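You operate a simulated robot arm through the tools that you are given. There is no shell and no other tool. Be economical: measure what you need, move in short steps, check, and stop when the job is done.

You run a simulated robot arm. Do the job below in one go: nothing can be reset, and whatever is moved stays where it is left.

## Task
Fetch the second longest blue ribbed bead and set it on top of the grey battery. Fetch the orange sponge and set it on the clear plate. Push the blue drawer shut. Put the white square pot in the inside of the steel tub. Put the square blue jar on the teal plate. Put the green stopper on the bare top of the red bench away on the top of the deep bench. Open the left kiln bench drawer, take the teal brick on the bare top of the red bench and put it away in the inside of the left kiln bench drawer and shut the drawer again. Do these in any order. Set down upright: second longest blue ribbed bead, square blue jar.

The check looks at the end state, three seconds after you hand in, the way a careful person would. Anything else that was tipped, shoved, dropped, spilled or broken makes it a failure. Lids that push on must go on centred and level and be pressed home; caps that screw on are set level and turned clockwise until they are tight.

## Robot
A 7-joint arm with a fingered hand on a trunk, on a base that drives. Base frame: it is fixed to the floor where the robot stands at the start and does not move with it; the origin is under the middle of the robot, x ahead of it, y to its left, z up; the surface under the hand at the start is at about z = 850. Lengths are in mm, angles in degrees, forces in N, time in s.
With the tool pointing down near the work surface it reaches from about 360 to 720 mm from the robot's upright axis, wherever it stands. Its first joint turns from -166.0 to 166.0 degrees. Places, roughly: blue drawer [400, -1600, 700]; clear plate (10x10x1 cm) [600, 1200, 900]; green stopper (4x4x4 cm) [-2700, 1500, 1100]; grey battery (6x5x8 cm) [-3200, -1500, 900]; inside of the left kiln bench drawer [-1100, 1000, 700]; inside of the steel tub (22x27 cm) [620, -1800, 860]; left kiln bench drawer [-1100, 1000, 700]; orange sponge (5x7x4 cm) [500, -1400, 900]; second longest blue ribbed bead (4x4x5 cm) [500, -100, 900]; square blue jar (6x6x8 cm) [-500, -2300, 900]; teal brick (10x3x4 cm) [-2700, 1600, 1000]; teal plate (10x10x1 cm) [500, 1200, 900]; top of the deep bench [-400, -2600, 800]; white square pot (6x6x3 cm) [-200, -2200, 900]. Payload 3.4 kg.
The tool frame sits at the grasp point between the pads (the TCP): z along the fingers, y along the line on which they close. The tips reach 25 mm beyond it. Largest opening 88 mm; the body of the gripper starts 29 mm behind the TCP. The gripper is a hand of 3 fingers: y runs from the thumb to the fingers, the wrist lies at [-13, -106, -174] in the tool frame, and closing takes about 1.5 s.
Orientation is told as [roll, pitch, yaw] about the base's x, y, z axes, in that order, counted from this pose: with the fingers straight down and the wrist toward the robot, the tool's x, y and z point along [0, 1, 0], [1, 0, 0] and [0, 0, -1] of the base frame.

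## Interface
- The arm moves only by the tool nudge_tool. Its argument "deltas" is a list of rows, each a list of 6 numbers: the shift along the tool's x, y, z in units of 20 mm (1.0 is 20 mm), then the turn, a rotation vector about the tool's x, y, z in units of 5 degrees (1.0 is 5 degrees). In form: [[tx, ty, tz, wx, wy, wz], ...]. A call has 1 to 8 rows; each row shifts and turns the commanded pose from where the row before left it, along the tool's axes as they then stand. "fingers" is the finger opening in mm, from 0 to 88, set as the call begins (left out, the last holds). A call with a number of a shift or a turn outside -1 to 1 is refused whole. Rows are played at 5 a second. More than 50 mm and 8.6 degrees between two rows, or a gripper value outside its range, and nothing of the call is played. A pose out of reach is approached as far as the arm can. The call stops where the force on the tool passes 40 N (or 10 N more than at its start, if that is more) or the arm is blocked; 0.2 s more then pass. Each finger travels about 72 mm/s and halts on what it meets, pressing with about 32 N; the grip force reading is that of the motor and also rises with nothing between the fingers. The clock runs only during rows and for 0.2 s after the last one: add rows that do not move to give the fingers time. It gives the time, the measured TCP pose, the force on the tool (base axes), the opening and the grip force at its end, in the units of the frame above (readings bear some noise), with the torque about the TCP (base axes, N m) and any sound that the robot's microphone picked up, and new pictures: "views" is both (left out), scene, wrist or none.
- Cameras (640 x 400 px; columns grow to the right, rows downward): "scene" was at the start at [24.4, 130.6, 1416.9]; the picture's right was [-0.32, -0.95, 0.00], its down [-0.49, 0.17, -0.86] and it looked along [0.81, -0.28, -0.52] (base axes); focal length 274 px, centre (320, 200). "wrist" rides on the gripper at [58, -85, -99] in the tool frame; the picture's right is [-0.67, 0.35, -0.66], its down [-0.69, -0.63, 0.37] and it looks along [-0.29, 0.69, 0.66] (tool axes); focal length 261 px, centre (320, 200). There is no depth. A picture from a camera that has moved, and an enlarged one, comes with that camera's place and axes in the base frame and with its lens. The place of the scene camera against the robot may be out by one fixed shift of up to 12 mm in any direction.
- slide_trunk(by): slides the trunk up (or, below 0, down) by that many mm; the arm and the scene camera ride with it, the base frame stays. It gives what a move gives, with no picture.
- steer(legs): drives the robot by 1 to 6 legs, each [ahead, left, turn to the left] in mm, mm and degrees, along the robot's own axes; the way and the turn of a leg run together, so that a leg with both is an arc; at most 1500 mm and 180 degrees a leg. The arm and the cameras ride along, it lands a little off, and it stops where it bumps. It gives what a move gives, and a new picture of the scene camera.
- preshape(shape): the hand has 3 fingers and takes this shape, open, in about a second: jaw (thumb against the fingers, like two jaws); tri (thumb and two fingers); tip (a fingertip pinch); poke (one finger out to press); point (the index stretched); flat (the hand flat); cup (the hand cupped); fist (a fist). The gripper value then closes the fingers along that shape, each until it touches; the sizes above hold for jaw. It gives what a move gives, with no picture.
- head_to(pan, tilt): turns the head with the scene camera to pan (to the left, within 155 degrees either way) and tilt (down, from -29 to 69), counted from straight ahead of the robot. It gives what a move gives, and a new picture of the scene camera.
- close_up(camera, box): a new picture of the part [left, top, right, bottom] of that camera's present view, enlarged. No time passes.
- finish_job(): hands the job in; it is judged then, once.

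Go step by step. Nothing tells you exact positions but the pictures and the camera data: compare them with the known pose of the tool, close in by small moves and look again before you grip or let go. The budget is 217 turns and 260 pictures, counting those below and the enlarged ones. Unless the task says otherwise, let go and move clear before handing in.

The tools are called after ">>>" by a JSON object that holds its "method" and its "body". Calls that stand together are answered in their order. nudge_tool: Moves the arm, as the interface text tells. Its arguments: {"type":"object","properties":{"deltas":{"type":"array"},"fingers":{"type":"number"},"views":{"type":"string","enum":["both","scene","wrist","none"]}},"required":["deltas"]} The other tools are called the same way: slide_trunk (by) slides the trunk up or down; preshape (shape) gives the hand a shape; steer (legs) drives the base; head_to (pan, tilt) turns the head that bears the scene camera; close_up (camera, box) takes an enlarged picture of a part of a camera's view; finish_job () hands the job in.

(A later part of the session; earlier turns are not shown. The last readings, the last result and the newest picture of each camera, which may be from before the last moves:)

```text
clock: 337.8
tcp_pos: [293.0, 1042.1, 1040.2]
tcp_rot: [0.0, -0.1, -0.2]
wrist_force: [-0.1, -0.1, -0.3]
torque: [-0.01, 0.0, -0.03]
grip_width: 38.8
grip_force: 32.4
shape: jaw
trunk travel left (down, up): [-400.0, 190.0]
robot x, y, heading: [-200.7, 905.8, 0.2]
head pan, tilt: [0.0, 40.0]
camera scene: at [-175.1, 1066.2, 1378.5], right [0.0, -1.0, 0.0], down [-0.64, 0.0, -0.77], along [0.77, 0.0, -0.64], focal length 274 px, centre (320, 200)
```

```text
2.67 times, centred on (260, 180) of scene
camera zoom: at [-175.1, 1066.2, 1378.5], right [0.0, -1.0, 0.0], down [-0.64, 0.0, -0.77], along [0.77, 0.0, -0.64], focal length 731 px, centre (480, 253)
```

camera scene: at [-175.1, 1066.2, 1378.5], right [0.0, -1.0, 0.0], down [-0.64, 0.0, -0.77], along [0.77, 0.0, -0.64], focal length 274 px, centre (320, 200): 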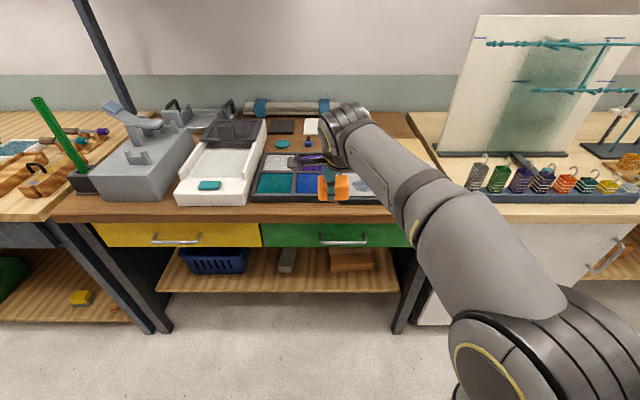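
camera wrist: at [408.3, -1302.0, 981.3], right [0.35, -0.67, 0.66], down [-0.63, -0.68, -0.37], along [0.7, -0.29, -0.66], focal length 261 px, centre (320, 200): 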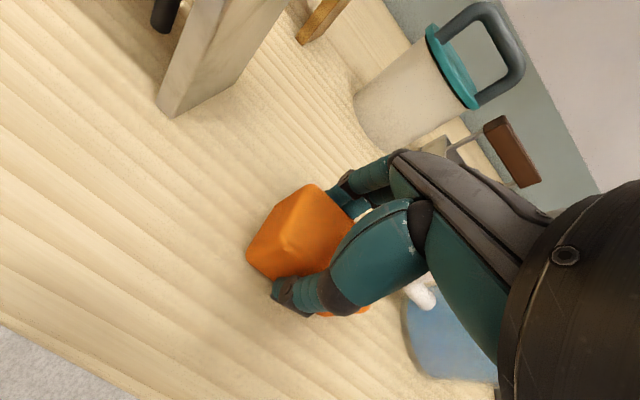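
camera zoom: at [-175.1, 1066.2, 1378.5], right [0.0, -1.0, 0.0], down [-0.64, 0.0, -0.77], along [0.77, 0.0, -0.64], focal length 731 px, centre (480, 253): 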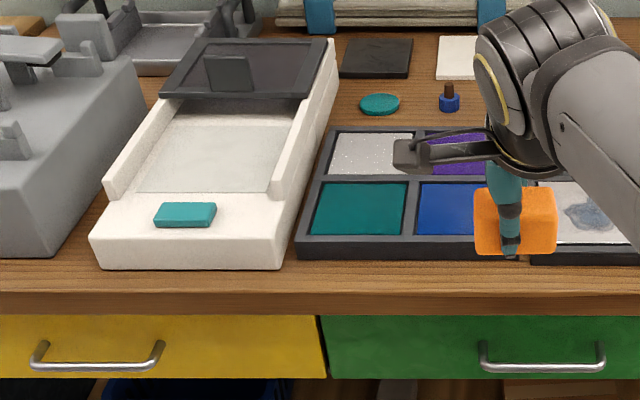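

Frame with plates: teal front-left (≈512,1208), clear back-left (≈632,1207). I drive in with the sponge.

>>> {"method": "steer", "body": {"legs": [[240, 165, 0]]}}

>>> {"method": "nudge_tool", "body": {"deltas": [[0, 0.8, 0, 0, 0, 0], [0, 0.8, 0, 0, 0, 0], [0, 0.8, 0, 0, 0, 0], [0, 0.8, 0, 0, 0, 0], [0, 0.8, 0.5, 0, 0, 0], [0, 0.8, 1, 0, 0, 0]]}}

>>> {"method": "close_up", "body": {"camera": "wrist", "box": [160, 140, 400, 350]}}

```text
clock: 339.8
tcp_pos: [537.4, 1205.5, 1040.8]
tcp_rot: [0.0, -0.1, -0.4]
wrist_force: [-0.4, 0.9, -0.2]
torque: [-0.01, -0.02, -0.03]
grip_width: 38.7
grip_force: 32.2
shape: jaw
trunk travel left (down, up): [-400.0, 190.0]
robot x, y, heading: [42.8, 1071.9, 0.0]
head pan, tilt: [0.0, 40.0]
camera scene: at [68.8, 1230.1, 1378.4], right [0.0, -1.0, 0.0], down [-0.64, 0.0, -0.77], along [0.77, 0.0, -0.64], focal length 274 px, centre (320, 200)
```

scene: 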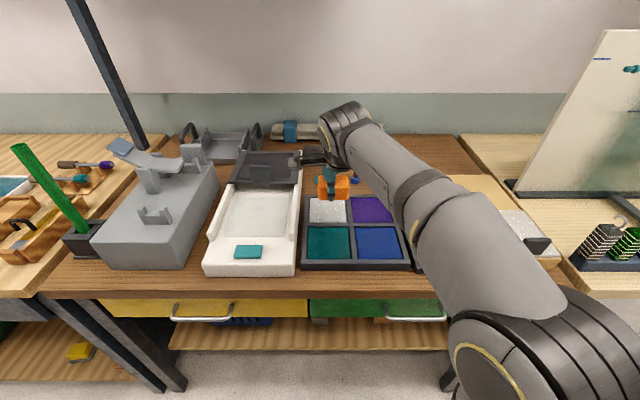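

```text
clock: 341.2
tcp_pos: [633.5, 1204.1, 1009.4]
tcp_rot: [0.1, -0.2, -0.4]
wrist_force: [0.5, -0.3, -0.7]
torque: [0.01, -0.01, -0.01]
grip_width: 38.8
grip_force: 32.0
shape: jaw
trunk travel left (down, up): [-400.0, 190.0]
robot x, y, heading: [45.7, 1074.1, -0.0]
head pan, tilt: [0.0, 40.0]
camera scene: at [68.8, 1230.1, 1378.4], right [0.0, -1.0, 0.0], down [-0.64, 0.0, -0.77], along [0.77, 0.0, -0.64], focal length 274 px, centre (320, 200)
camera wrist: at [548.0, 1263.5, 1110.3], right [0.34, -0.67, 0.66], down [-0.63, -0.68, -0.37], along [0.69, -0.29, -0.66], focal length 261 px, centre (320, 200)
```

scene: 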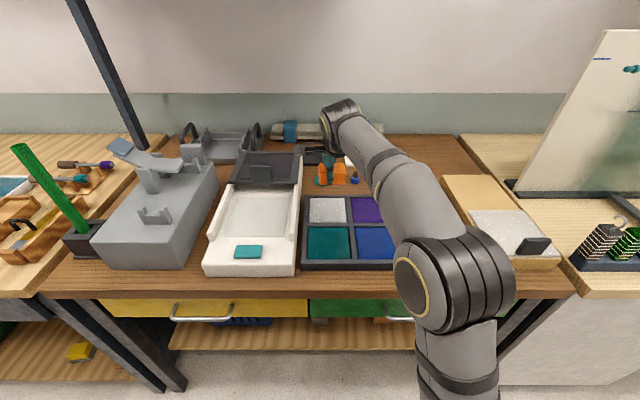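
wrist: 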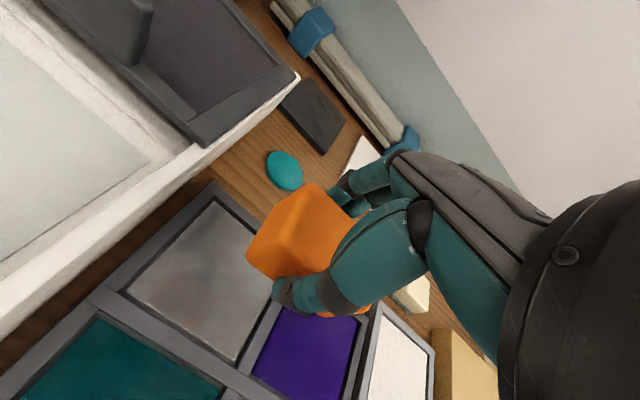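

```text
1.90 times, centred on (280, 245) of wrist
camera zoom: at [548.0, 1263.5, 1110.3], right [0.34, -0.67, 0.66], down [-0.63, -0.68, -0.37], along [0.69, -0.29, -0.66], focal length 496 px, centre (396, 114)
```

zoom: 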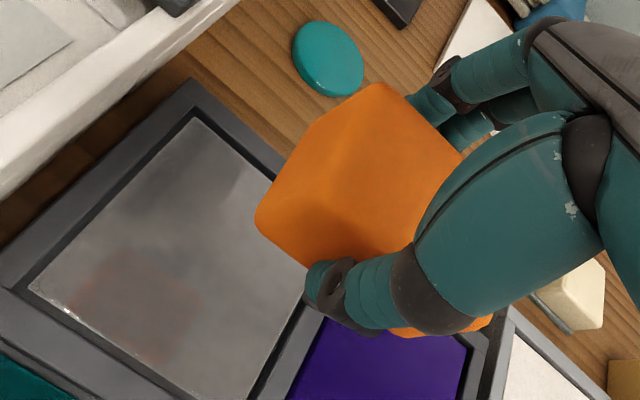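

Plate spans x 594–691, y 1159–1258 at z≈870. I centre over it and lower.

>>> {"method": "nudge_tool", "body": {"deltas": [[0.1, 0.2, 0.8, 0, 0, 0], [0.1, 0.2, 0.9, 0, 0, 0], [0, 0, 0.9, 0, 0, 0], [0, 0, 0.9, 0, 0, 0], [0, 0, 0.7, 0, 0, 0], [0, 0, 0.3, 0, 0, 0], [0, 0, 0.2, 0, 0, 0]]}}

>>> {"method": "nudge_tool", "body": {"deltas": [[0, 0, 0.2, 0, 0, 0], [0, 0, 0.2, 0, 0, 0], [0, 0, 0.2, 0, 0, 0], [0, 0, 0.2, 0, 0, 0]], "views": "wrist"}}

```text
clock: 342.8
tcp_pos: [641.6, 1209.3, 917.5]
tcp_rot: [0.0, -0.2, -0.3]
wrist_force: [0.5, 0.0, -0.1]
torque: [-0.01, -0.01, 0.02]
grip_width: 39.0
grip_force: 31.2
shape: jaw
trunk travel left (down, up): [-400.0, 190.0]
robot x, y, heading: [47.9, 1068.5, 0.0]
head pan, tilt: [0.0, 40.0]
camera scene: at [68.7, 1230.0, 1378.4], right [0.0, -1.0, 0.0], down [-0.64, 0.0, -0.77], along [0.77, 0.0, -0.64], focal length 274 px, centre (320, 200)
camera wrist: at [556.3, 1268.5, 1016.3], right [0.34, -0.67, 0.66], down [-0.63, -0.68, -0.37], along [0.69, -0.29, -0.66], focal length 261 px, centre (320, 200)
```

scene: 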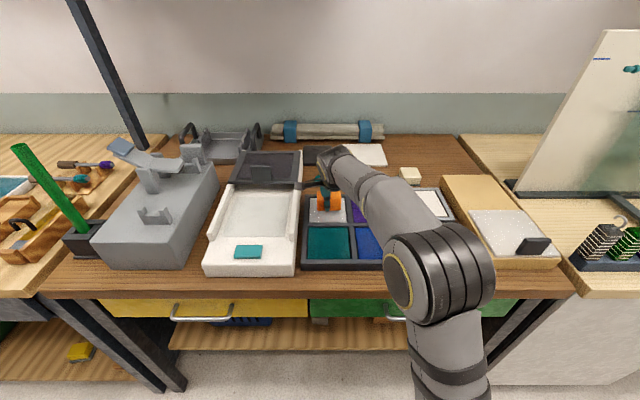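
wrist: 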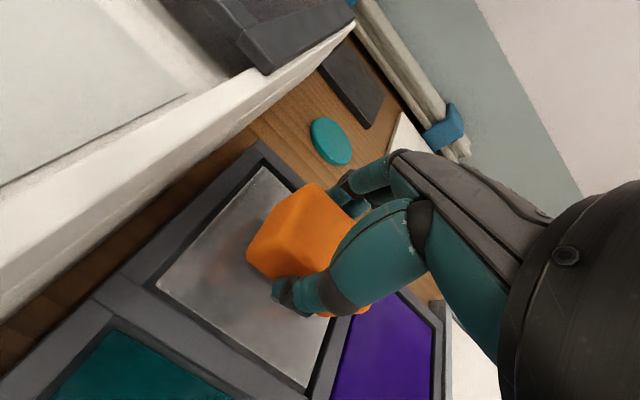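

```text
clock: 343.8
tcp_pos: [641.2, 1207.9, 905.6]
tcp_rot: [0.3, -0.6, -0.4]
wrist_force: [1.1, 0.9, 19.1]
torque: [0.03, 0.02, 0.0]
grip_width: 39.3
grip_force: 32.3
shape: jaw
trunk travel left (down, up): [-400.0, 190.0]
robot x, y, heading: [48.6, 1070.8, -0.0]
head pan, tilt: [0.0, 40.0]
camera wrist: at [555.2, 1268.1, 1004.4], right [0.34, -0.67, 0.66], down [-0.63, -0.68, -0.37], along [0.7, -0.29, -0.65], focal length 261 px, centre (320, 200)
```

wrist: 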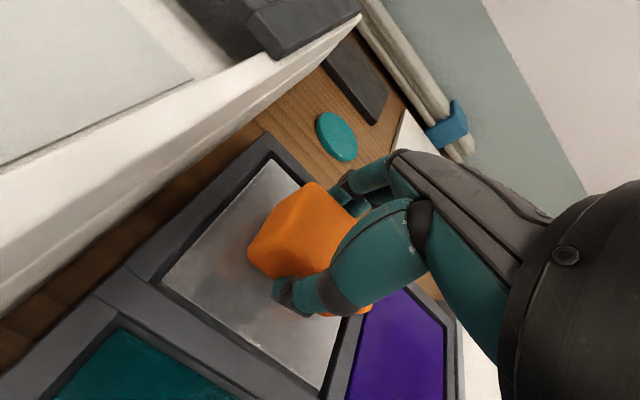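

Contact on the plate (z≈875). I release and rise.

>>> {"method": "nudge_tool", "body": {"deltas": [[0, 0, -0.08, 0, 0, 0], [0, 0, 0, 0, 0, 0], [0, 0, 0, 0, 0, 0], [0, 0, 0, 0, 0, 0], [0, 0, -0.5, 0, 0, 0], [0, 0, -1, 0, 0, 0], [0, 0, -1, 0, 0, 0], [0, 0, -1, 0, 0, 0]], "fingers": 70, "views": "wrist"}}

>>> {"method": "nudge_tool", "body": {"deltas": [[0, -0.5, -1, 0, 0, 0], [0, -1, -1, 0, 0, 0], [0, -1, -1, 0, 0, 0], [0, -1, 0, 0, 0, 0], [0, -1, 0, 0, 0, 0], [0, -1, 0, 0, 0, 0], [0, -1, 0, 0, 0, 0], [0, -1, 0, 0, 0, 0]], "views": "scene"}}

```text
clock: 345.6
tcp_pos: [640.0, 1208.0, 972.4]
tcp_rot: [-0.1, 0.0, -0.4]
wrist_force: [0.4, 0.1, 1.1]
torque: [0.02, 0.01, 0.0]
grip_width: 69.6
grip_force: 0.1
shape: jaw
trunk travel left (down, up): [-400.0, 190.0]
robot x, y, heading: [46.0, 1073.4, 0.2]
head pan, tilt: [0.0, 40.0]
camera wrist: at [555.6, 1268.5, 1071.8], right [0.34, -0.67, 0.66], down [-0.63, -0.68, -0.37], along [0.69, -0.29, -0.66], focal length 261 px, centre (320, 200)
```

wrist: 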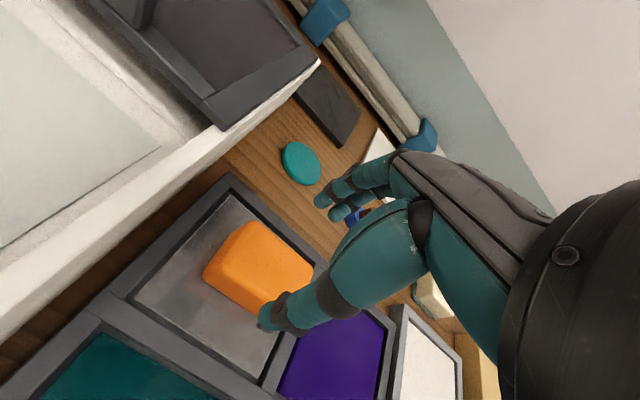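

```text
clock: 347.4
tcp_pos: [489.1, 1209.3, 1031.3]
tcp_rot: [0.0, -0.1, -0.4]
wrist_force: [0.4, 0.4, 0.7]
torque: [0.0, 0.01, -0.01]
grip_width: 69.9
grip_force: 0.0
shape: jaw
trunk travel left (down, up): [-400.0, 190.0]
robot x, y, heading: [41.3, 1072.6, -0.0]
head pan, tilt: [0.0, 40.0]
camera scene: at [68.6, 1230.0, 1378.4], right [0.0, -1.0, 0.0], down [-0.64, 0.0, -0.77], along [0.77, 0.0, -0.64], focal length 274 px, centre (320, 200)
```

scene: 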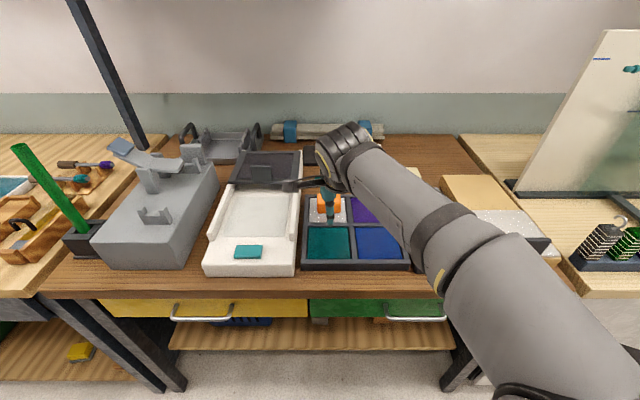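

Sponge sits on the clear plate. Back to the deep bench for the white pot.

>>> {"method": "steer", "body": {"legs": [[-240, 0, 0], [0, -1300, 0], [0, -1000, 0], [0, 0, -90], [340, -128, 0]]}}

>>> {"method": "nudge_tool", "body": {"deltas": [[0, 0, 0, 0, 0, 0]], "views": "wrist"}}

```text
clock: 365.9
tcp_pos: [-293.1, -1996.2, 1031.8]
tcp_rot: [0.0, -0.1, -94.8]
wrist_force: [-0.2, -1.0, 0.1]
torque: [-0.01, -0.02, -0.03]
grip_width: 69.8
grip_force: 0.0
shape: jaw
trunk travel left (down, up): [-400.0, 190.0]
robot x, y, heading: [-399.4, -1542.2, -94.5]
head pan, tilt: [0.0, 40.0]
camera scene: at [-242.2, -1577.3, 1378.4], right [-1.0, 0.08, 0.0], down [0.05, 0.64, -0.77], along [-0.06, -0.76, -0.64], focal length 274 px, centre (320, 200)
```

scene: 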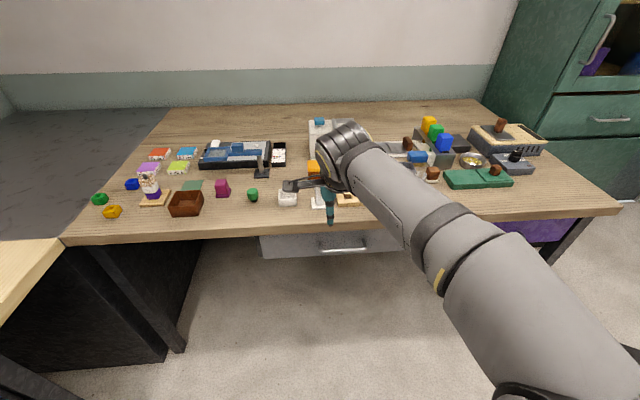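

```text
clock: 366.3
tcp_pos: [-293.3, -1994.9, 1031.7]
tcp_rot: [-0.1, -0.1, -94.8]
wrist_force: [-0.7, -0.2, 1.1]
torque: [-0.04, -0.06, -0.03]
grip_width: 69.7
grip_force: 0.1
shape: jaw
trunk travel left (down, up): [-400.0, 190.0]
robot x, y, heading: [-399.0, -1543.9, -94.4]
head pan, tilt: [0.0, 40.0]
camera wrist: at [-228.8, -1914.8, 1131.6], right [-0.7, -0.29, 0.66], down [-0.63, 0.68, -0.37], along [-0.34, -0.67, -0.66], focal length 261 px, centre (320, 200)
```

wrist: 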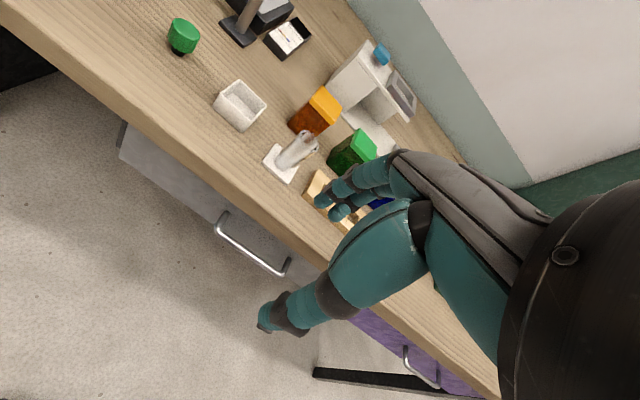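

Pot at (-191,-2205). I correct the base pose, then hover above the pot.

>>> {"method": "steer", "body": {"legs": [[80, 70, 4.5]]}}

>>> {"method": "nudge_tool", "body": {"deltas": [[0, 0.95, 0, 0, 0, 0], [0, 0.95, 0, 0, 0, 0], [0, 0.95, 0, 0, 0, 0], [0, 0.95, 0.5, 0, 0, 0], [0, 0.95, 0.7, 0, 0, 0], [0, 0.95, 0.9, 0, 0, 0]], "fingers": 82}}

>>> {"method": "close_up", "body": {"camera": "wrist", "box": [160, 160, 400, 350]}}

```text
clock: 367.4
tcp_pos: [-190.2, -2068.7, 1031.5]
tcp_rot: [0.1, -0.2, -90.3]
wrist_force: [-0.1, -0.4, 0.3]
torque: [-0.01, 0.01, 0.04]
grip_width: 69.6
grip_force: 0.1
shape: jaw
trunk travel left (down, up): [-400.0, 190.0]
robot x, y, heading: [-331.7, -1625.2, -89.9]
head pan, tilt: [0.0, 40.0]
camera scene: at [-172.0, -1647.3, 1378.4], right [-1.0, 0.0, 0.0], down [0.0, 0.64, -0.77], along [0.0, -0.77, -0.64], focal length 274 px, centre (320, 200)
```

scene: 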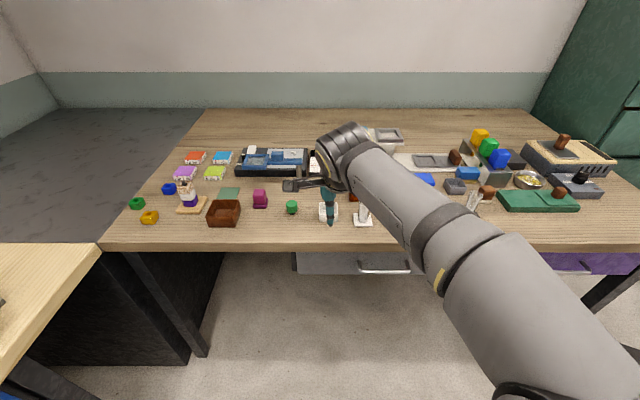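

```text
clock: 368.8
tcp_pos: [-191.5, -2182.9, 990.7]
tcp_rot: [0.0, -0.1, -90.2]
wrist_force: [0.3, -0.2, 0.5]
torque: [-0.01, 0.0, -0.03]
grip_width: 81.9
grip_force: 0.0
shape: jaw
trunk travel left (down, up): [-400.0, 190.0]
robot x, y, heading: [-326.7, -1623.9, -89.7]
head pan, tilt: [0.0, 40.0]
camera scene: at [-172.1, -1647.3, 1378.5], right [-1.0, 0.0, 0.0], down [0.0, 0.64, -0.77], along [0.0, -0.77, -0.64], focal length 274 px, centre (320, 200)
camera wrist: at [-133.9, -2097.2, 1090.3], right [-0.67, -0.34, 0.66], down [-0.68, 0.63, -0.37], along [-0.29, -0.69, -0.66], focal length 261 px, centre (320, 200)
```

scene: 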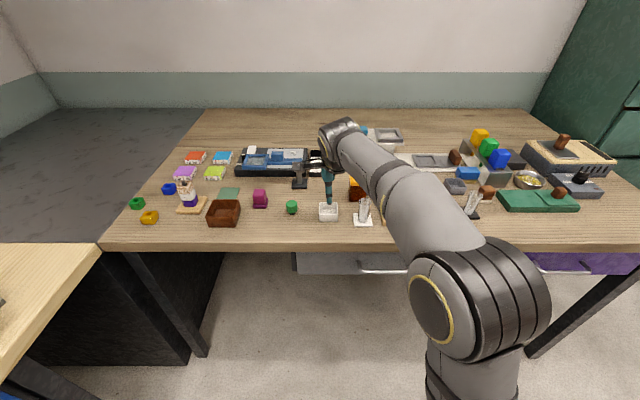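
wrist: 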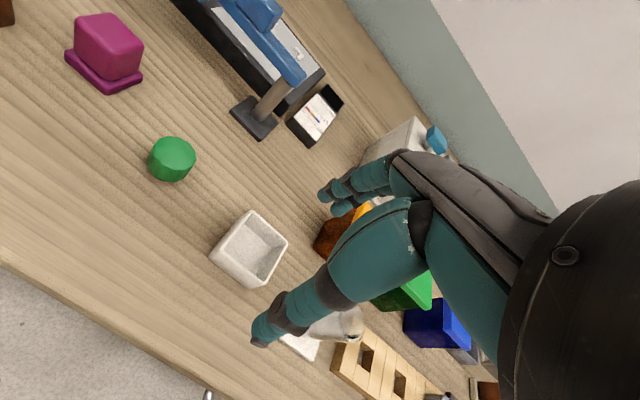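

```text
2.11 times, centred on (280, 255) of wrist
camera zoom: at [-133.9, -2097.2, 1090.3], right [-0.67, -0.34, 0.66], down [-0.68, 0.63, -0.37], along [-0.29, -0.69, -0.66], focal length 549 px, centre (404, 84)
```

zoom: 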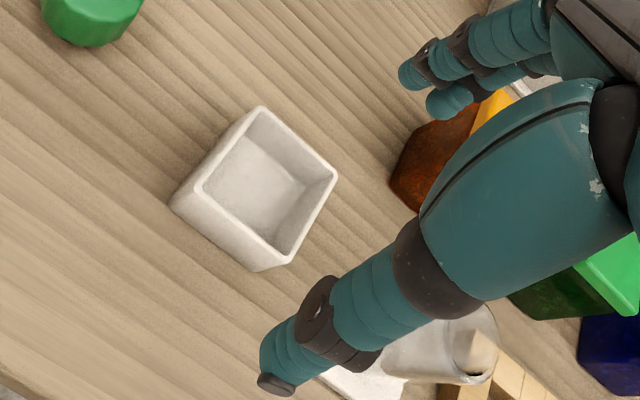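

Pot centre (-193,-2215), about 48 mm wide and square to the axes. I descend and grip it across its outside.

>>> {"method": "nudge_tool", "body": {"deltas": [[-0.05, 0.8, 0, 0, 0, 0], [0, 0.8, 0.6, 0, 0, 0], [0, 0, 1, 0, 0, 0], [0, 0, 1, 0, 0, 0], [0, 0, 1, 0, 0, 0], [0, 0, 1, 0, 0, 0], [0, 0, 0.7, 0, 0, 0], [0, 0, 0.25, 0, 0, 0]], "fingers": 72, "views": "wrist"}}

```text
clock: 370.6
tcp_pos: [-190.8, -2214.6, 878.4]
tcp_rot: [0.1, -0.1, -90.2]
wrist_force: [-0.2, -0.9, -0.2]
torque: [-0.02, 0.02, 0.0]
grip_width: 72.0
grip_force: 0.1
shape: jaw
trunk travel left (down, up): [-400.0, 190.0]
robot x, y, heading: [-331.3, -1625.5, -89.7]
head pan, tilt: [0.0, 40.0]
camera wrist: at [-133.2, -2128.6, 978.6], right [-0.67, -0.34, 0.66], down [-0.68, 0.63, -0.37], along [-0.29, -0.69, -0.66], focal length 261 px, centre (320, 200)
```

wrist: 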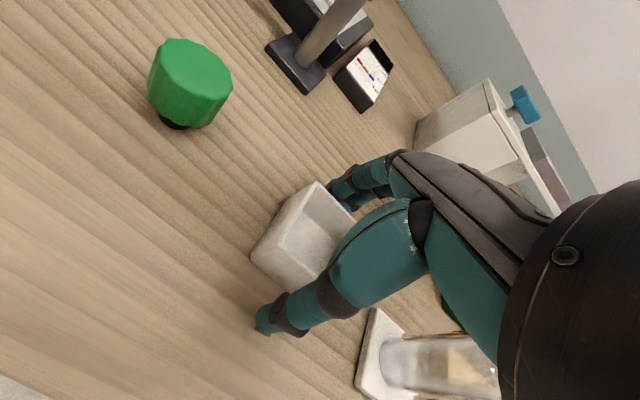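

>>> {"method": "nudge_tool", "body": {"deltas": [[0, 0, 0, 0, 0, 0], [0, 0, 0, 0, 0, 0], [0, 0, 0, 0, 0, 0], [0, 0, 0, 0, 0, 0]], "fingers": 0, "views": "none"}}

>>> {"method": "nudge_tool", "body": {"deltas": [[0, 0, -0.6, 0, 0, 0], [0, 0, -1, 0, 0, 0], [0, 0, -1, 0, 0, 0], [0, 0, -1, 0, 0, 0], [0, -0.5, -1, 0, 0, 0], [0, -1, -1, 0, 0, 0], [0, -1, -1, 0, 0, 0], [0, -1, -1, 0, 0, 0]], "views": "wrist"}}

```text
clock: 371.6
tcp_pos: [-191.2, -2214.8, 879.1]
tcp_rot: [0.1, -0.1, -90.3]
wrist_force: [0.1, -0.4, 0.9]
torque: [-0.01, 0.01, 0.01]
grip_width: 45.6
grip_force: 31.9
shape: jaw
trunk travel left (down, up): [-400.0, 190.0]
robot x, y, heading: [-328.9, -1627.8, -89.8]
head pan, tilt: [0.0, 40.0]
```

```text
clock: 373.4
tcp_pos: [-191.1, -2144.6, 1031.1]
tcp_rot: [0.0, -0.1, -90.2]
wrist_force: [0.0, -0.7, -0.8]
torque: [0.01, 0.03, -0.01]
grip_width: 45.3
grip_force: 31.7
shape: jaw
trunk travel left (down, up): [-400.0, 190.0]
robot x, y, heading: [-332.7, -1628.2, -89.9]
head pan, tilt: [0.0, 40.0]
camera wrist: at [-133.1, -2059.2, 1130.6], right [-0.67, -0.35, 0.66], down [-0.68, 0.63, -0.37], along [-0.29, -0.69, -0.66], focal length 261 px, centre (320, 200)
```

wrist: 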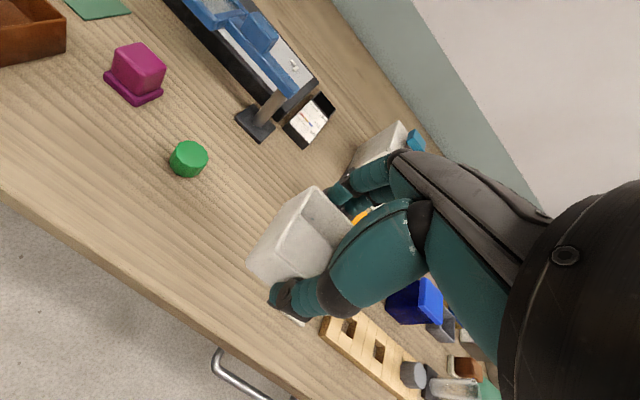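

Pot held. I turn to face the sink bench and look at the tub.

>>> {"method": "steer", "body": {"legs": [[-130, 0, 0], [0, 0, 90], [300, -160, 0]]}}

>>> {"method": "nudge_tool", "body": {"deltas": [[0, 0, -0.5, 0, 0, 0]], "views": "wrist"}}

```text
clock: 380.4
tcp_pos: [492.4, -1520.7, 1030.3]
tcp_rot: [0.0, -0.1, -0.4]
wrist_force: [0.7, 0.1, -0.6]
torque: [0.01, -0.01, -0.01]
grip_width: 45.1
grip_force: 32.5
shape: jaw
trunk travel left (down, up): [-400.0, 190.0]
robot x, y, heading: [-29.9, -1653.4, -0.1]
head pan, tilt: [0.0, 40.0]
camera scene: at [-5.1, -1496.4, 1378.4], right [0.0, -1.0, 0.0], down [-0.64, 0.0, -0.77], along [0.77, 0.0, -0.64], focal length 274 px, centre (320, 200)
```

scene: 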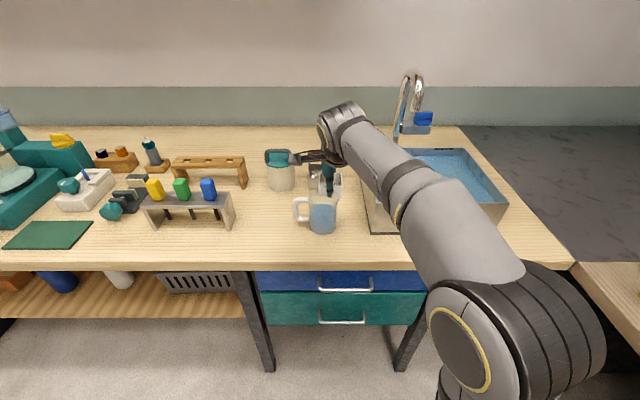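

```text
clock: 380.8
tcp_pos: [492.6, -1519.0, 1039.2]
tcp_rot: [0.1, -0.1, -0.5]
wrist_force: [0.8, 0.1, -1.0]
torque: [0.0, -0.04, -0.01]
grip_width: 45.2
grip_force: 31.7
shape: jaw
trunk travel left (down, up): [-400.0, 190.0]
robot x, y, heading: [-26.1, -1656.3, -0.1]
head pan, tilt: [0.0, 40.0]
camera wrist: at [407.2, -1459.8, 1140.2], right [0.34, -0.67, 0.66], down [-0.63, -0.68, -0.37], along [0.69, -0.29, -0.66], focal length 261 px, centre (320, 200)
```

wrist: 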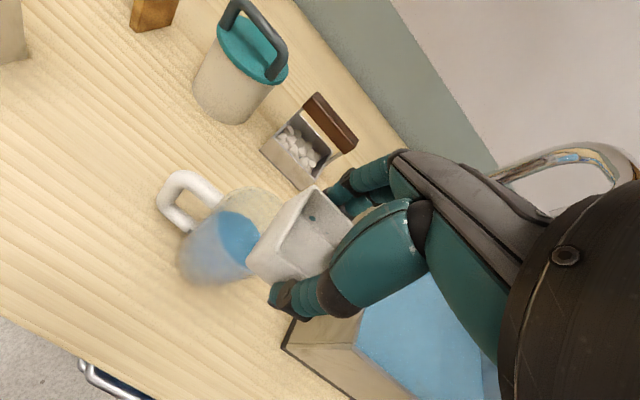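

Tub rim spans roughly x 498–757, y -1946..-1648, rim z≈941, faucet at the back. I aim for (600,-1800), front-centre inside the tub.

>>> {"method": "steer", "body": {"legs": [[25, -135, 0]]}}

>>> {"method": "nudge_tool", "body": {"deltas": [[-0.95, 0.5, 0, 0, 0, 0], [-0.95, 0.5, 0, 0, 0, 0], [-0.95, 0.5, 0, 0, 0, 0], [-0.95, 0.5, 0, 0, 0, 0], [-0.95, 0.5, 0, 0, 0, 0], [-0.95, 0.5, 0, 0, 0, 0], [-0.95, 0.5, 0, 0, 0, 0], [-0.6, 0.3, 0, 0, 0, 0]]}}

```text
clock: 382.1
tcp_pos: [518.5, -1653.8, 1040.2]
tcp_rot: [0.0, -0.1, -0.4]
wrist_force: [-0.2, 0.1, -1.3]
torque: [-0.02, -0.01, 0.02]
grip_width: 45.1
grip_force: 32.1
shape: jaw
trunk travel left (down, up): [-400.0, 190.0]
robot x, y, heading: [-3.9, -1788.3, -0.1]
head pan, tilt: [0.0, 40.0]
camera scene: at [20.0, -1631.0, 1378.5], right [0.0, -1.0, 0.0], down [-0.64, 0.0, -0.77], along [0.77, 0.0, -0.64], focal length 274 px, centre (320, 200)
```

scene: 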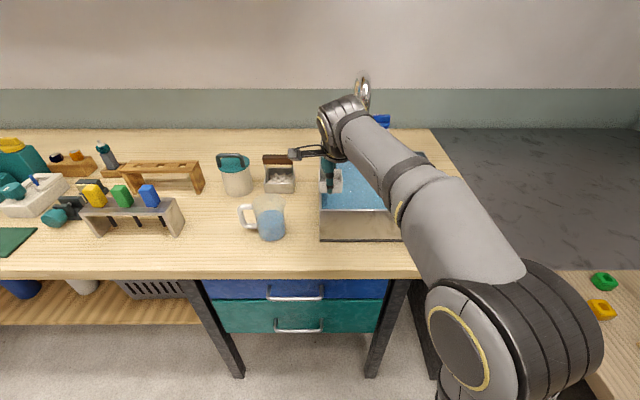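

```text
clock: 383.9
tcp_pos: [592.0, -1800.1, 1041.3]
tcp_rot: [0.1, -0.1, -0.5]
wrist_force: [0.1, 0.3, -0.8]
torque: [-0.02, 0.02, 0.0]
grip_width: 45.0
grip_force: 32.7
shape: jaw
trunk travel left (down, up): [-400.0, 190.0]
robot x, y, heading: [-3.9, -1792.1, -0.1]
head pan, tilt: [0.0, 40.0]
camera scene: at [20.0, -1630.9, 1378.5], right [0.0, -1.0, 0.0], down [-0.64, 0.0, -0.77], along [0.77, 0.0, -0.64], focal length 274 px, centre (320, 200)
camera wrist: at [507.4, -1740.4, 1140.0], right [0.34, -0.67, 0.66], down [-0.63, -0.68, -0.37], along [0.69, -0.29, -0.66], focal length 261 px, centre (320, 200)
```

scene: 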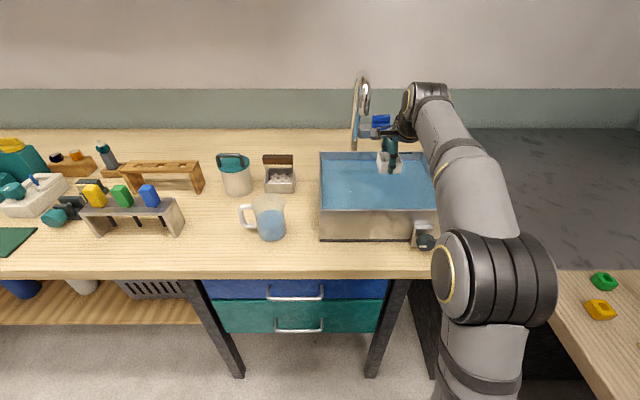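
wrist: 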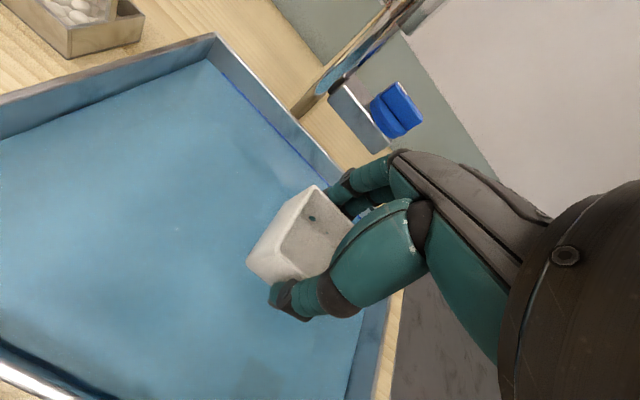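

Central over the tub. I lower into it.

>>> {"method": "nudge_tool", "body": {"deltas": [[0, 0.2, 1, 0, 0, 0], [0, 0.2, 1, 0, 0, 0], [0, 0, 1, 0, 0, 0], [0, 0, 1, 0, 0, 0], [0, 0, 1, 0, 0, 0], [0, 0, 1, 0, 0, 0]]}}

>>> {"method": "nudge_tool", "body": {"deltas": [[0, 0, 0.3, 0, 0, 0], [0, 0, 0.3, 0, 0, 0], [0, 0, 0.25, 0, 0, 0], [0, 0, 0.2, 0, 0, 0], [0, 0, 0.2, 0, 0, 0], [0, 0, 0.2, 0, 0, 0], [0, 0, 0.2, 0, 0, 0], [0, 0, 0.2, 0, 0, 0]], "views": "wrist"}}

```text
clock: 385.3
tcp_pos: [600.4, -1800.3, 920.7]
tcp_rot: [0.0, 0.0, -0.4]
wrist_force: [1.4, -0.1, -1.3]
torque: [-0.01, 0.0, 0.01]
grip_width: 45.1
grip_force: 31.8
shape: jaw
trunk travel left (down, up): [-400.0, 190.0]
robot x, y, heading: [-4.6, -1792.4, 0.0]
head pan, tilt: [0.0, 40.0]
camera scene: at [20.1, -1630.8, 1378.5], right [0.0, -1.0, 0.0], down [-0.64, 0.0, -0.77], along [0.77, 0.0, -0.64], focal length 274 px, centre (320, 200)
camera wrist: at [516.0, -1739.7, 1021.4], right [0.34, -0.67, 0.66], down [-0.63, -0.68, -0.37], along [0.69, -0.29, -0.66], focal length 261 px, centre (320, 200)
```

scene: 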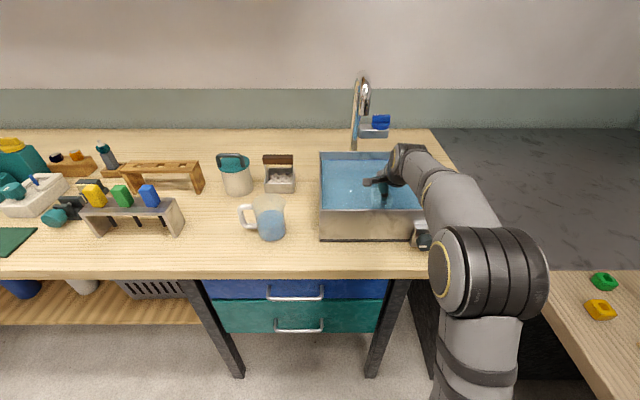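
wrist: 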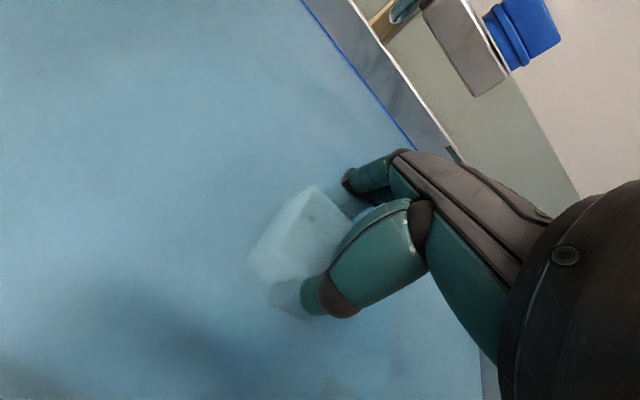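

```text
clock: 387.1
tcp_pos: [599.8, -1799.0, 888.8]
tcp_rot: [0.0, -0.7, -0.4]
wrist_force: [0.1, -0.4, 29.1]
torque: [0.02, 0.06, 0.03]
grip_width: 45.7
grip_force: 31.8
shape: jaw
trunk travel left (down, up): [-400.0, 190.0]
robot x, y, heading: [-3.5, -1790.4, -0.2]
head pan, tilt: [0.0, 40.0]
camera wrist: at [513.7, -1739.5, 987.2], right [0.33, -0.67, 0.66], down [-0.63, -0.68, -0.37], along [0.7, -0.29, -0.65], focal length 261 px, centre (320, 200)
```

wrist: 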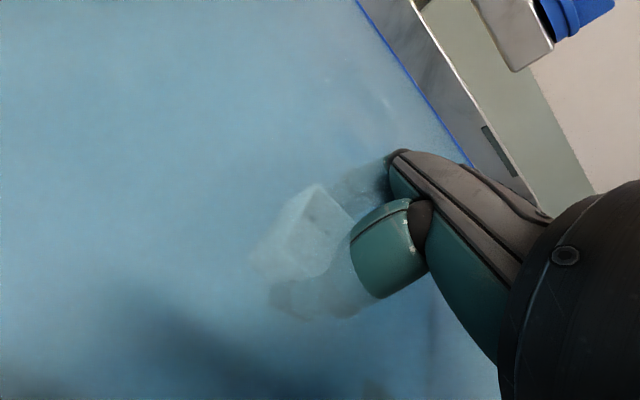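

The pot rests on the tub floor (29 N at TCP z 889). I release and rise.

>>> {"method": "nudge_tool", "body": {"deltas": [[0, 0, -0.1, 0, 0, 0], [0, 0, 0, 0, 0, 0], [0, 0, 0, 0, 0, 0], [0, 0, 0, 0, 0, 0], [0, 0, -0.5, 0, 0, 0], [0, 0, -1, 0, 0, 0], [0, 0, -1, 0, 0, 0], [0, 0, -1, 0, 0, 0]], "fingers": 72, "views": "none"}}

>>> {"method": "nudge_tool", "body": {"deltas": [[0, 0, -1, 0, 0, 0], [0, 0, -1, 0, 0, 0], [0.5, -0.7, -1, 0, 0, 0], [0.7, -0.7, -1, 0, 0, 0], [0.7, -0.7, 0, 0, 0, 0], [0.7, -0.7, 0, 0, 0, 0], [0.7, -0.7, 0, 0, 0, 0], [0.7, -0.7, 0, 0, 0, 0]], "views": "both"}}

```text
clock: 388.9
tcp_pos: [599.6, -1798.1, 956.1]
tcp_rot: [0.0, 0.0, -0.5]
wrist_force: [0.5, 0.0, 0.0]
torque: [0.01, 0.02, 0.02]
grip_width: 71.7
grip_force: 0.2
shape: jaw
trunk travel left (down, up): [-400.0, 190.0]
robot x, y, heading: [-2.9, -1790.3, 0.0]
head pan, tilt: [0.0, 40.0]
```

```text
clock: 390.7
tcp_pos: [516.7, -1717.6, 1035.3]
tcp_rot: [0.1, -0.1, -0.5]
wrist_force: [0.0, 0.0, 0.0]
torque: [0.01, 0.01, -0.01]
grip_width: 72.0
grip_force: 0.1
shape: jaw
trunk travel left (down, up): [-400.0, 190.0]
robot x, y, heading: [-4.4, -1791.3, 0.4]
head pan, tilt: [0.0, 40.0]
camera scene: at [19.9, -1630.8, 1378.4], right [0.0, -1.0, 0.0], down [-0.64, 0.0, -0.77], along [0.77, 0.0, -0.64], focal length 274 px, centre (320, 200)
camera wrist: at [431.8, -1658.5, 1134.1], right [0.34, -0.67, 0.66], down [-0.63, -0.68, -0.37], along [0.69, -0.29, -0.66], focal length 261 px, centre (320, 200)
```

scene: 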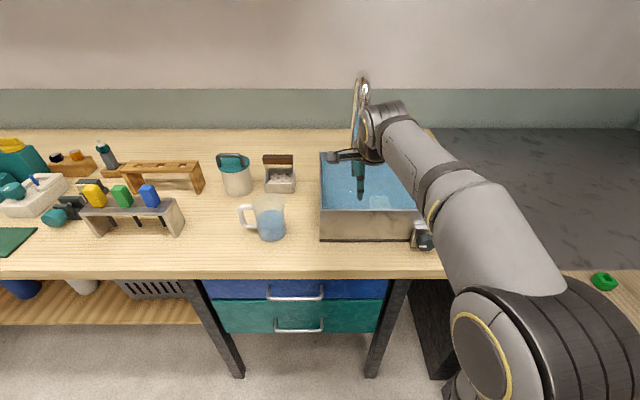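
wrist: 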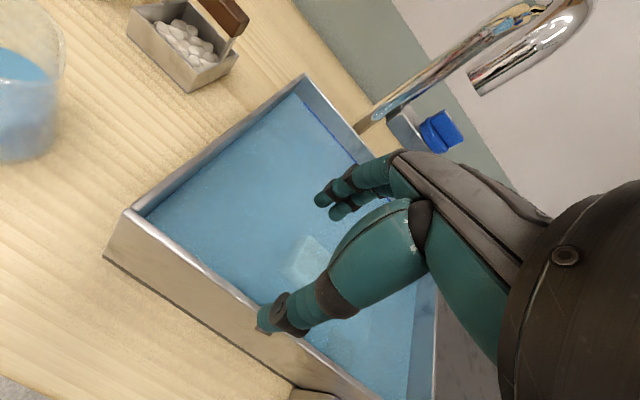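

Pot is in the tub. Now the square blue jar on the deep bench near (-460,-2283).

>>> {"method": "steer", "body": {"legs": [[-350, 200, 0], [0, 0, -90], [30, -245, 0]]}}

>>> {"method": "nudge_tool", "body": {"deltas": [[0, 0, -0.5, 0, 0, 0]], "views": "wrist"}}

```text
clock: 398.4
tcp_pos: [-520.8, -2141.1, 1034.7]
tcp_rot: [-0.1, -0.1, -89.8]
wrist_force: [-0.1, 0.7, -0.6]
torque: [0.05, 0.02, -0.02]
grip_width: 72.0
grip_force: 0.0
shape: jaw
trunk travel left (down, up): [-400.0, 190.0]
robot x, y, heading: [-598.1, -1619.3, -89.4]
head pan, tilt: [0.0, 40.0]
camera scene: at [-440.8, -1643.1, 1378.5], right [-1.0, -0.01, 0.0], down [-0.01, 0.64, -0.77], along [0.01, -0.77, -0.64], focal length 274 px, centre (320, 200)
```

scene: 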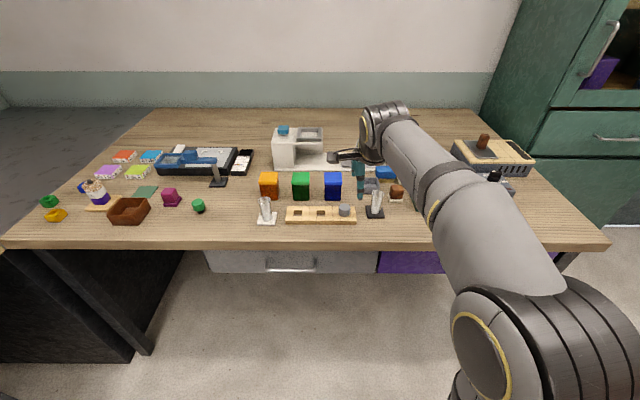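

```text
clock: 398.8
tcp_pos: [-520.3, -2142.4, 1044.0]
tcp_rot: [0.0, -0.2, -90.0]
wrist_force: [-0.2, -0.5, -0.8]
torque: [0.02, 0.0, 0.01]
grip_width: 71.7
grip_force: 0.0
shape: jaw
trunk travel left (down, up): [-400.0, 190.0]
robot x, y, heading: [-598.4, -1623.9, -89.7]
head pan, tilt: [0.0, 40.0]
camera wrist: at [-463.6, -2056.1, 1144.1], right [-0.67, -0.35, 0.66], down [-0.69, 0.63, -0.37], along [-0.28, -0.7, -0.66], focal length 261 px, centre (320, 200)
```

wrist: 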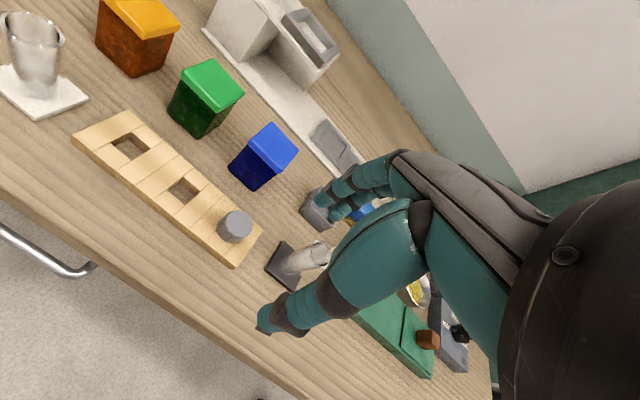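

>>> {"method": "nudge_tool", "body": {"deltas": [[0.3, 0.97, 0, 0, 0, 0], [0.3, 0.97, 0, 0, 0, 0], [0.3, 0.97, 0, 0, 0, 0], [0.3, 0.97, 0, 0, 0, 0], [0.3, 0.97, 0, 0, 0, 0], [0.3, 0.97, 0.5, 0, 0, 0], [0.3, 0.97, 0.8, 0, 0, 0], [0.3, 0.97, 1, 0, 0, 0]]}}

>>> {"method": "close_up", "body": {"camera": "wrist", "box": [160, 160, 400, 350]}}

>>> {"method": "close_up", "body": {"camera": "scene", "box": [260, 130, 420, 240]}}

```text
clock: 400.6
tcp_pos: [-472.9, -2295.9, 997.3]
tcp_rot: [0.0, -0.2, -89.9]
wrist_force: [-0.3, 0.1, 0.6]
torque: [0.03, -0.01, 0.02]
grip_width: 72.1
grip_force: 0.1
shape: jaw
trunk travel left (down, up): [-400.0, 190.0]
robot x, y, heading: [-598.1, -1617.2, -89.8]
head pan, tilt: [0.0, 40.0]
camera scene: at [-440.6, -1643.8, 1378.5], right [-1.0, -0.01, 0.0], down [-0.01, 0.64, -0.77], along [0.01, -0.77, -0.64], focal length 274 px, centre (320, 200)
camera wrist: at [-416.2, -2209.8, 1096.5], right [-0.67, -0.35, 0.66], down [-0.69, 0.63, -0.37], along [-0.28, -0.7, -0.66], focal length 261 px, centre (320, 200)
```

scene: 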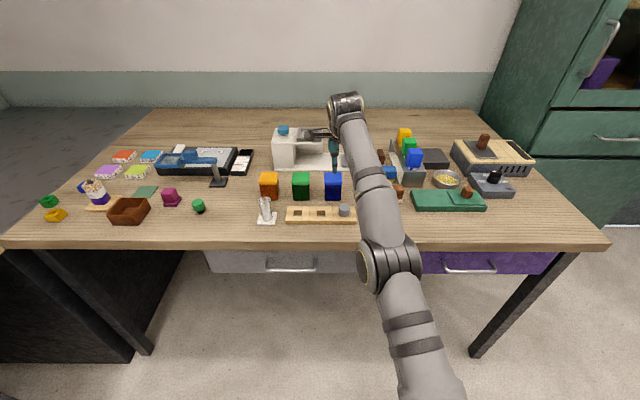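
wrist: 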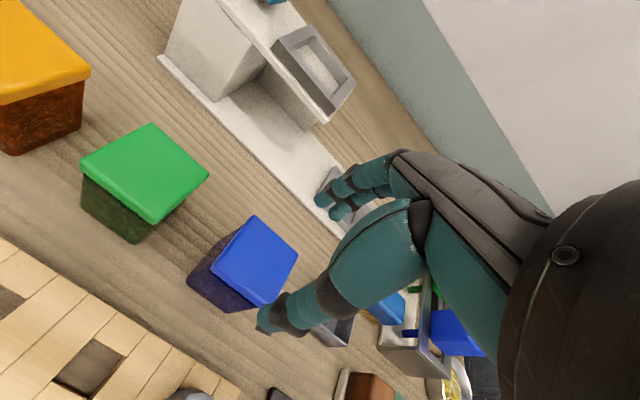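

```text
2.11 times, centred on (280, 255) of wrist
camera zoom: at [-416.2, -2209.8, 1096.5], right [-0.67, -0.35, 0.66], down [-0.69, 0.63, -0.37], along [-0.28, -0.7, -0.66], focal length 549 px, centre (404, 84)
```

zoom: 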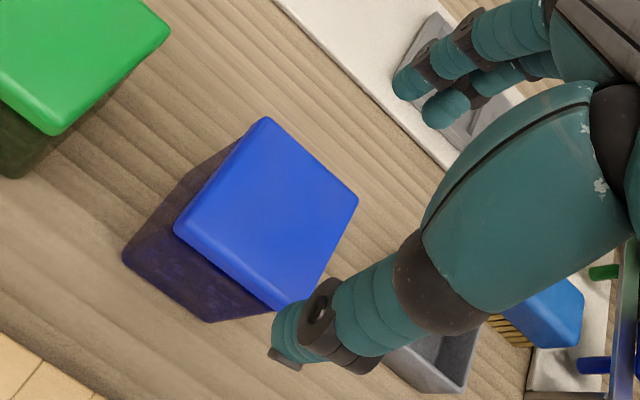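

```text
3.64 times, centred on (340, 185) of scene
camera zoom: at [-440.6, -1643.8, 1378.5], right [-1.0, -0.01, 0.0], down [-0.01, 0.64, -0.77], along [0.01, -0.77, -0.64], focal length 997 px, centre (247, 254)
```

zoom: 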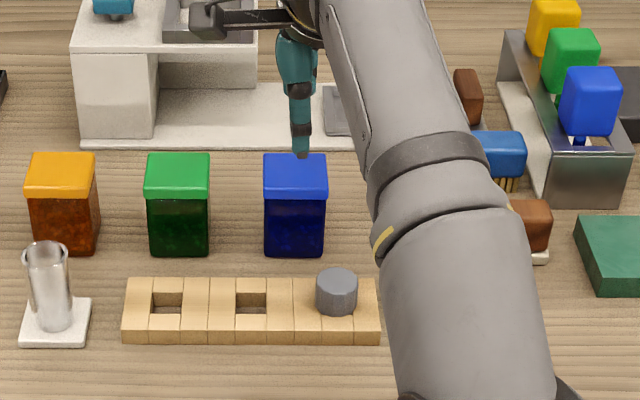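

Jar lid centre ≈ (-471,-2301), ~49 mm square. I descend to z≈908 and grip below the lid.

>>> {"method": "nudge_tool", "body": {"deltas": [[0.1, 0.25, 0.7, 0, 0, 0], [0, 0, 1, 0, 0, 0], [0, 0, 1, 0, 0, 0], [0, 0, 0.8, 0, 0, 0], [0, 0, 0.5, 0, 0, 0], [0, 0, 0.4, 0, 0, 0]], "views": "wrist"}}

>>> {"method": "close_up", "body": {"camera": "wrist", "box": [180, 130, 420, 350]}}

>>> {"method": "close_up", "body": {"camera": "scene", "box": [290, 130, 390, 220]}}

```text
clock: 402.0
tcp_pos: [-470.3, -2301.7, 911.1]
tcp_rot: [0.0, -0.1, -89.9]
wrist_force: [1.3, -0.8, -0.9]
torque: [0.0, -0.02, 0.02]
grip_width: 72.1
grip_force: 0.1
shape: jaw
trunk travel left (down, up): [-400.0, 190.0]
robot x, y, heading: [-596.6, -1622.9, -89.3]
head pan, tilt: [0.0, 40.0]
camera wrist: at [-412.4, -2215.9, 1010.2], right [-0.67, -0.35, 0.66], down [-0.69, 0.63, -0.37], along [-0.28, -0.7, -0.66], focal length 261 px, centre (320, 200)
```

wrist: 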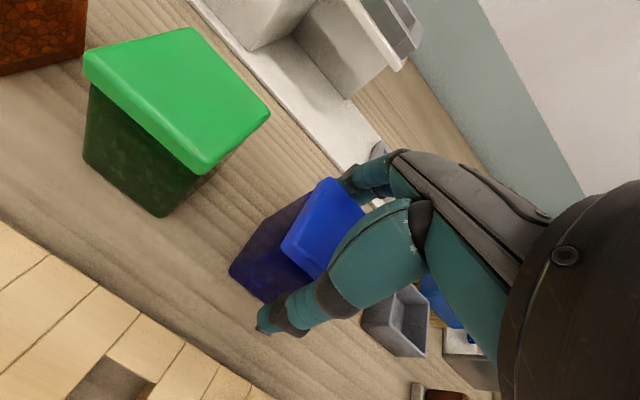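

```text
1.82 times, centred on (300, 240) of wrist
camera zoom: at [-412.4, -2215.9, 1010.2], right [-0.67, -0.35, 0.66], down [-0.69, 0.63, -0.37], along [-0.28, -0.7, -0.66], focal length 474 px, centre (356, 127)
```

zoom: 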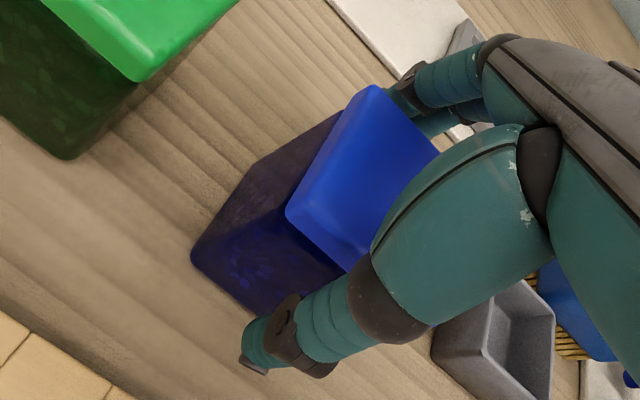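

```text
4.44 times, centred on (340, 175) of scene
camera zoom: at [-440.7, -1643.1, 1378.4], right [-1.0, -0.01, 0.0], down [-0.01, 0.64, -0.77], along [0.01, -0.77, -0.64], focal length 1219 px, centre (231, 311)
```

zoom: 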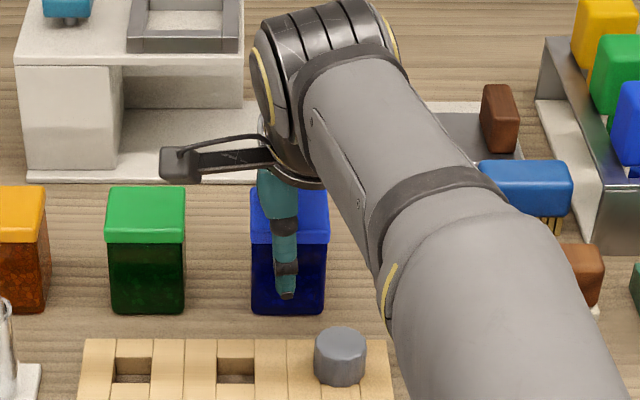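

>>> {"method": "nudge_tool", "body": {"deltas": [[0, 0, 0.2, 0, 0, 0], [0, 0, 0.2, 0, 0, 0]], "views": "none"}}

>>> {"method": "nudge_tool", "body": {"deltas": [[0, 0, 0, 0, 0, 0], [0, 0, 0, 0, 0, 0], [0, 0, 0, 0, 0, 0], [0, 0, 0, 0, 0, 0]], "fingers": 0, "views": "wrist"}}

```text
clock: 402.6
tcp_pos: [-468.8, -2302.3, 902.7]
tcp_rot: [0.0, -0.1, -89.9]
wrist_force: [-0.7, 1.5, -0.5]
torque: [-0.03, 0.0, 0.01]
grip_width: 71.8
grip_force: 0.0
shape: jaw
trunk travel left (down, up): [-400.0, 190.0]
robot x, y, heading: [-597.9, -1617.9, -89.4]
head pan, tilt: [0.0, 40.0]
```

```text
clock: 403.6
tcp_pos: [-470.9, -2301.8, 902.3]
tcp_rot: [0.0, -0.1, -89.8]
wrist_force: [-0.2, -0.4, -0.3]
torque: [0.0, -0.02, -0.02]
grip_width: 43.6
grip_force: 31.5
shape: jaw
trunk travel left (down, up): [-400.0, 190.0]
robot x, y, heading: [-598.2, -1619.0, -89.4]
head pan, tilt: [0.0, 40.0]
camera wrist: at [-413.0, -2215.7, 1001.9], right [-0.67, -0.35, 0.66], down [-0.69, 0.63, -0.37], along [-0.28, -0.7, -0.66], focal length 261 px, centre (320, 200)
```

wrist: 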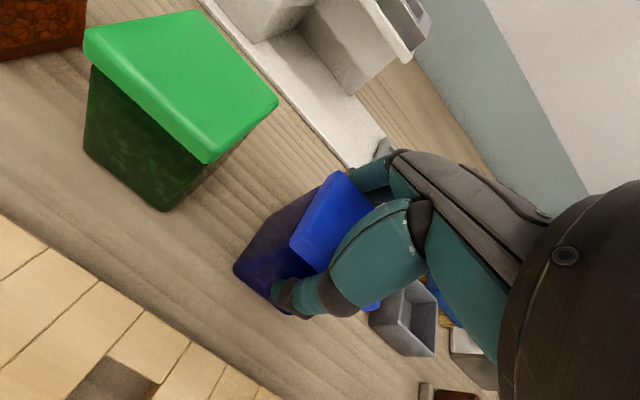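

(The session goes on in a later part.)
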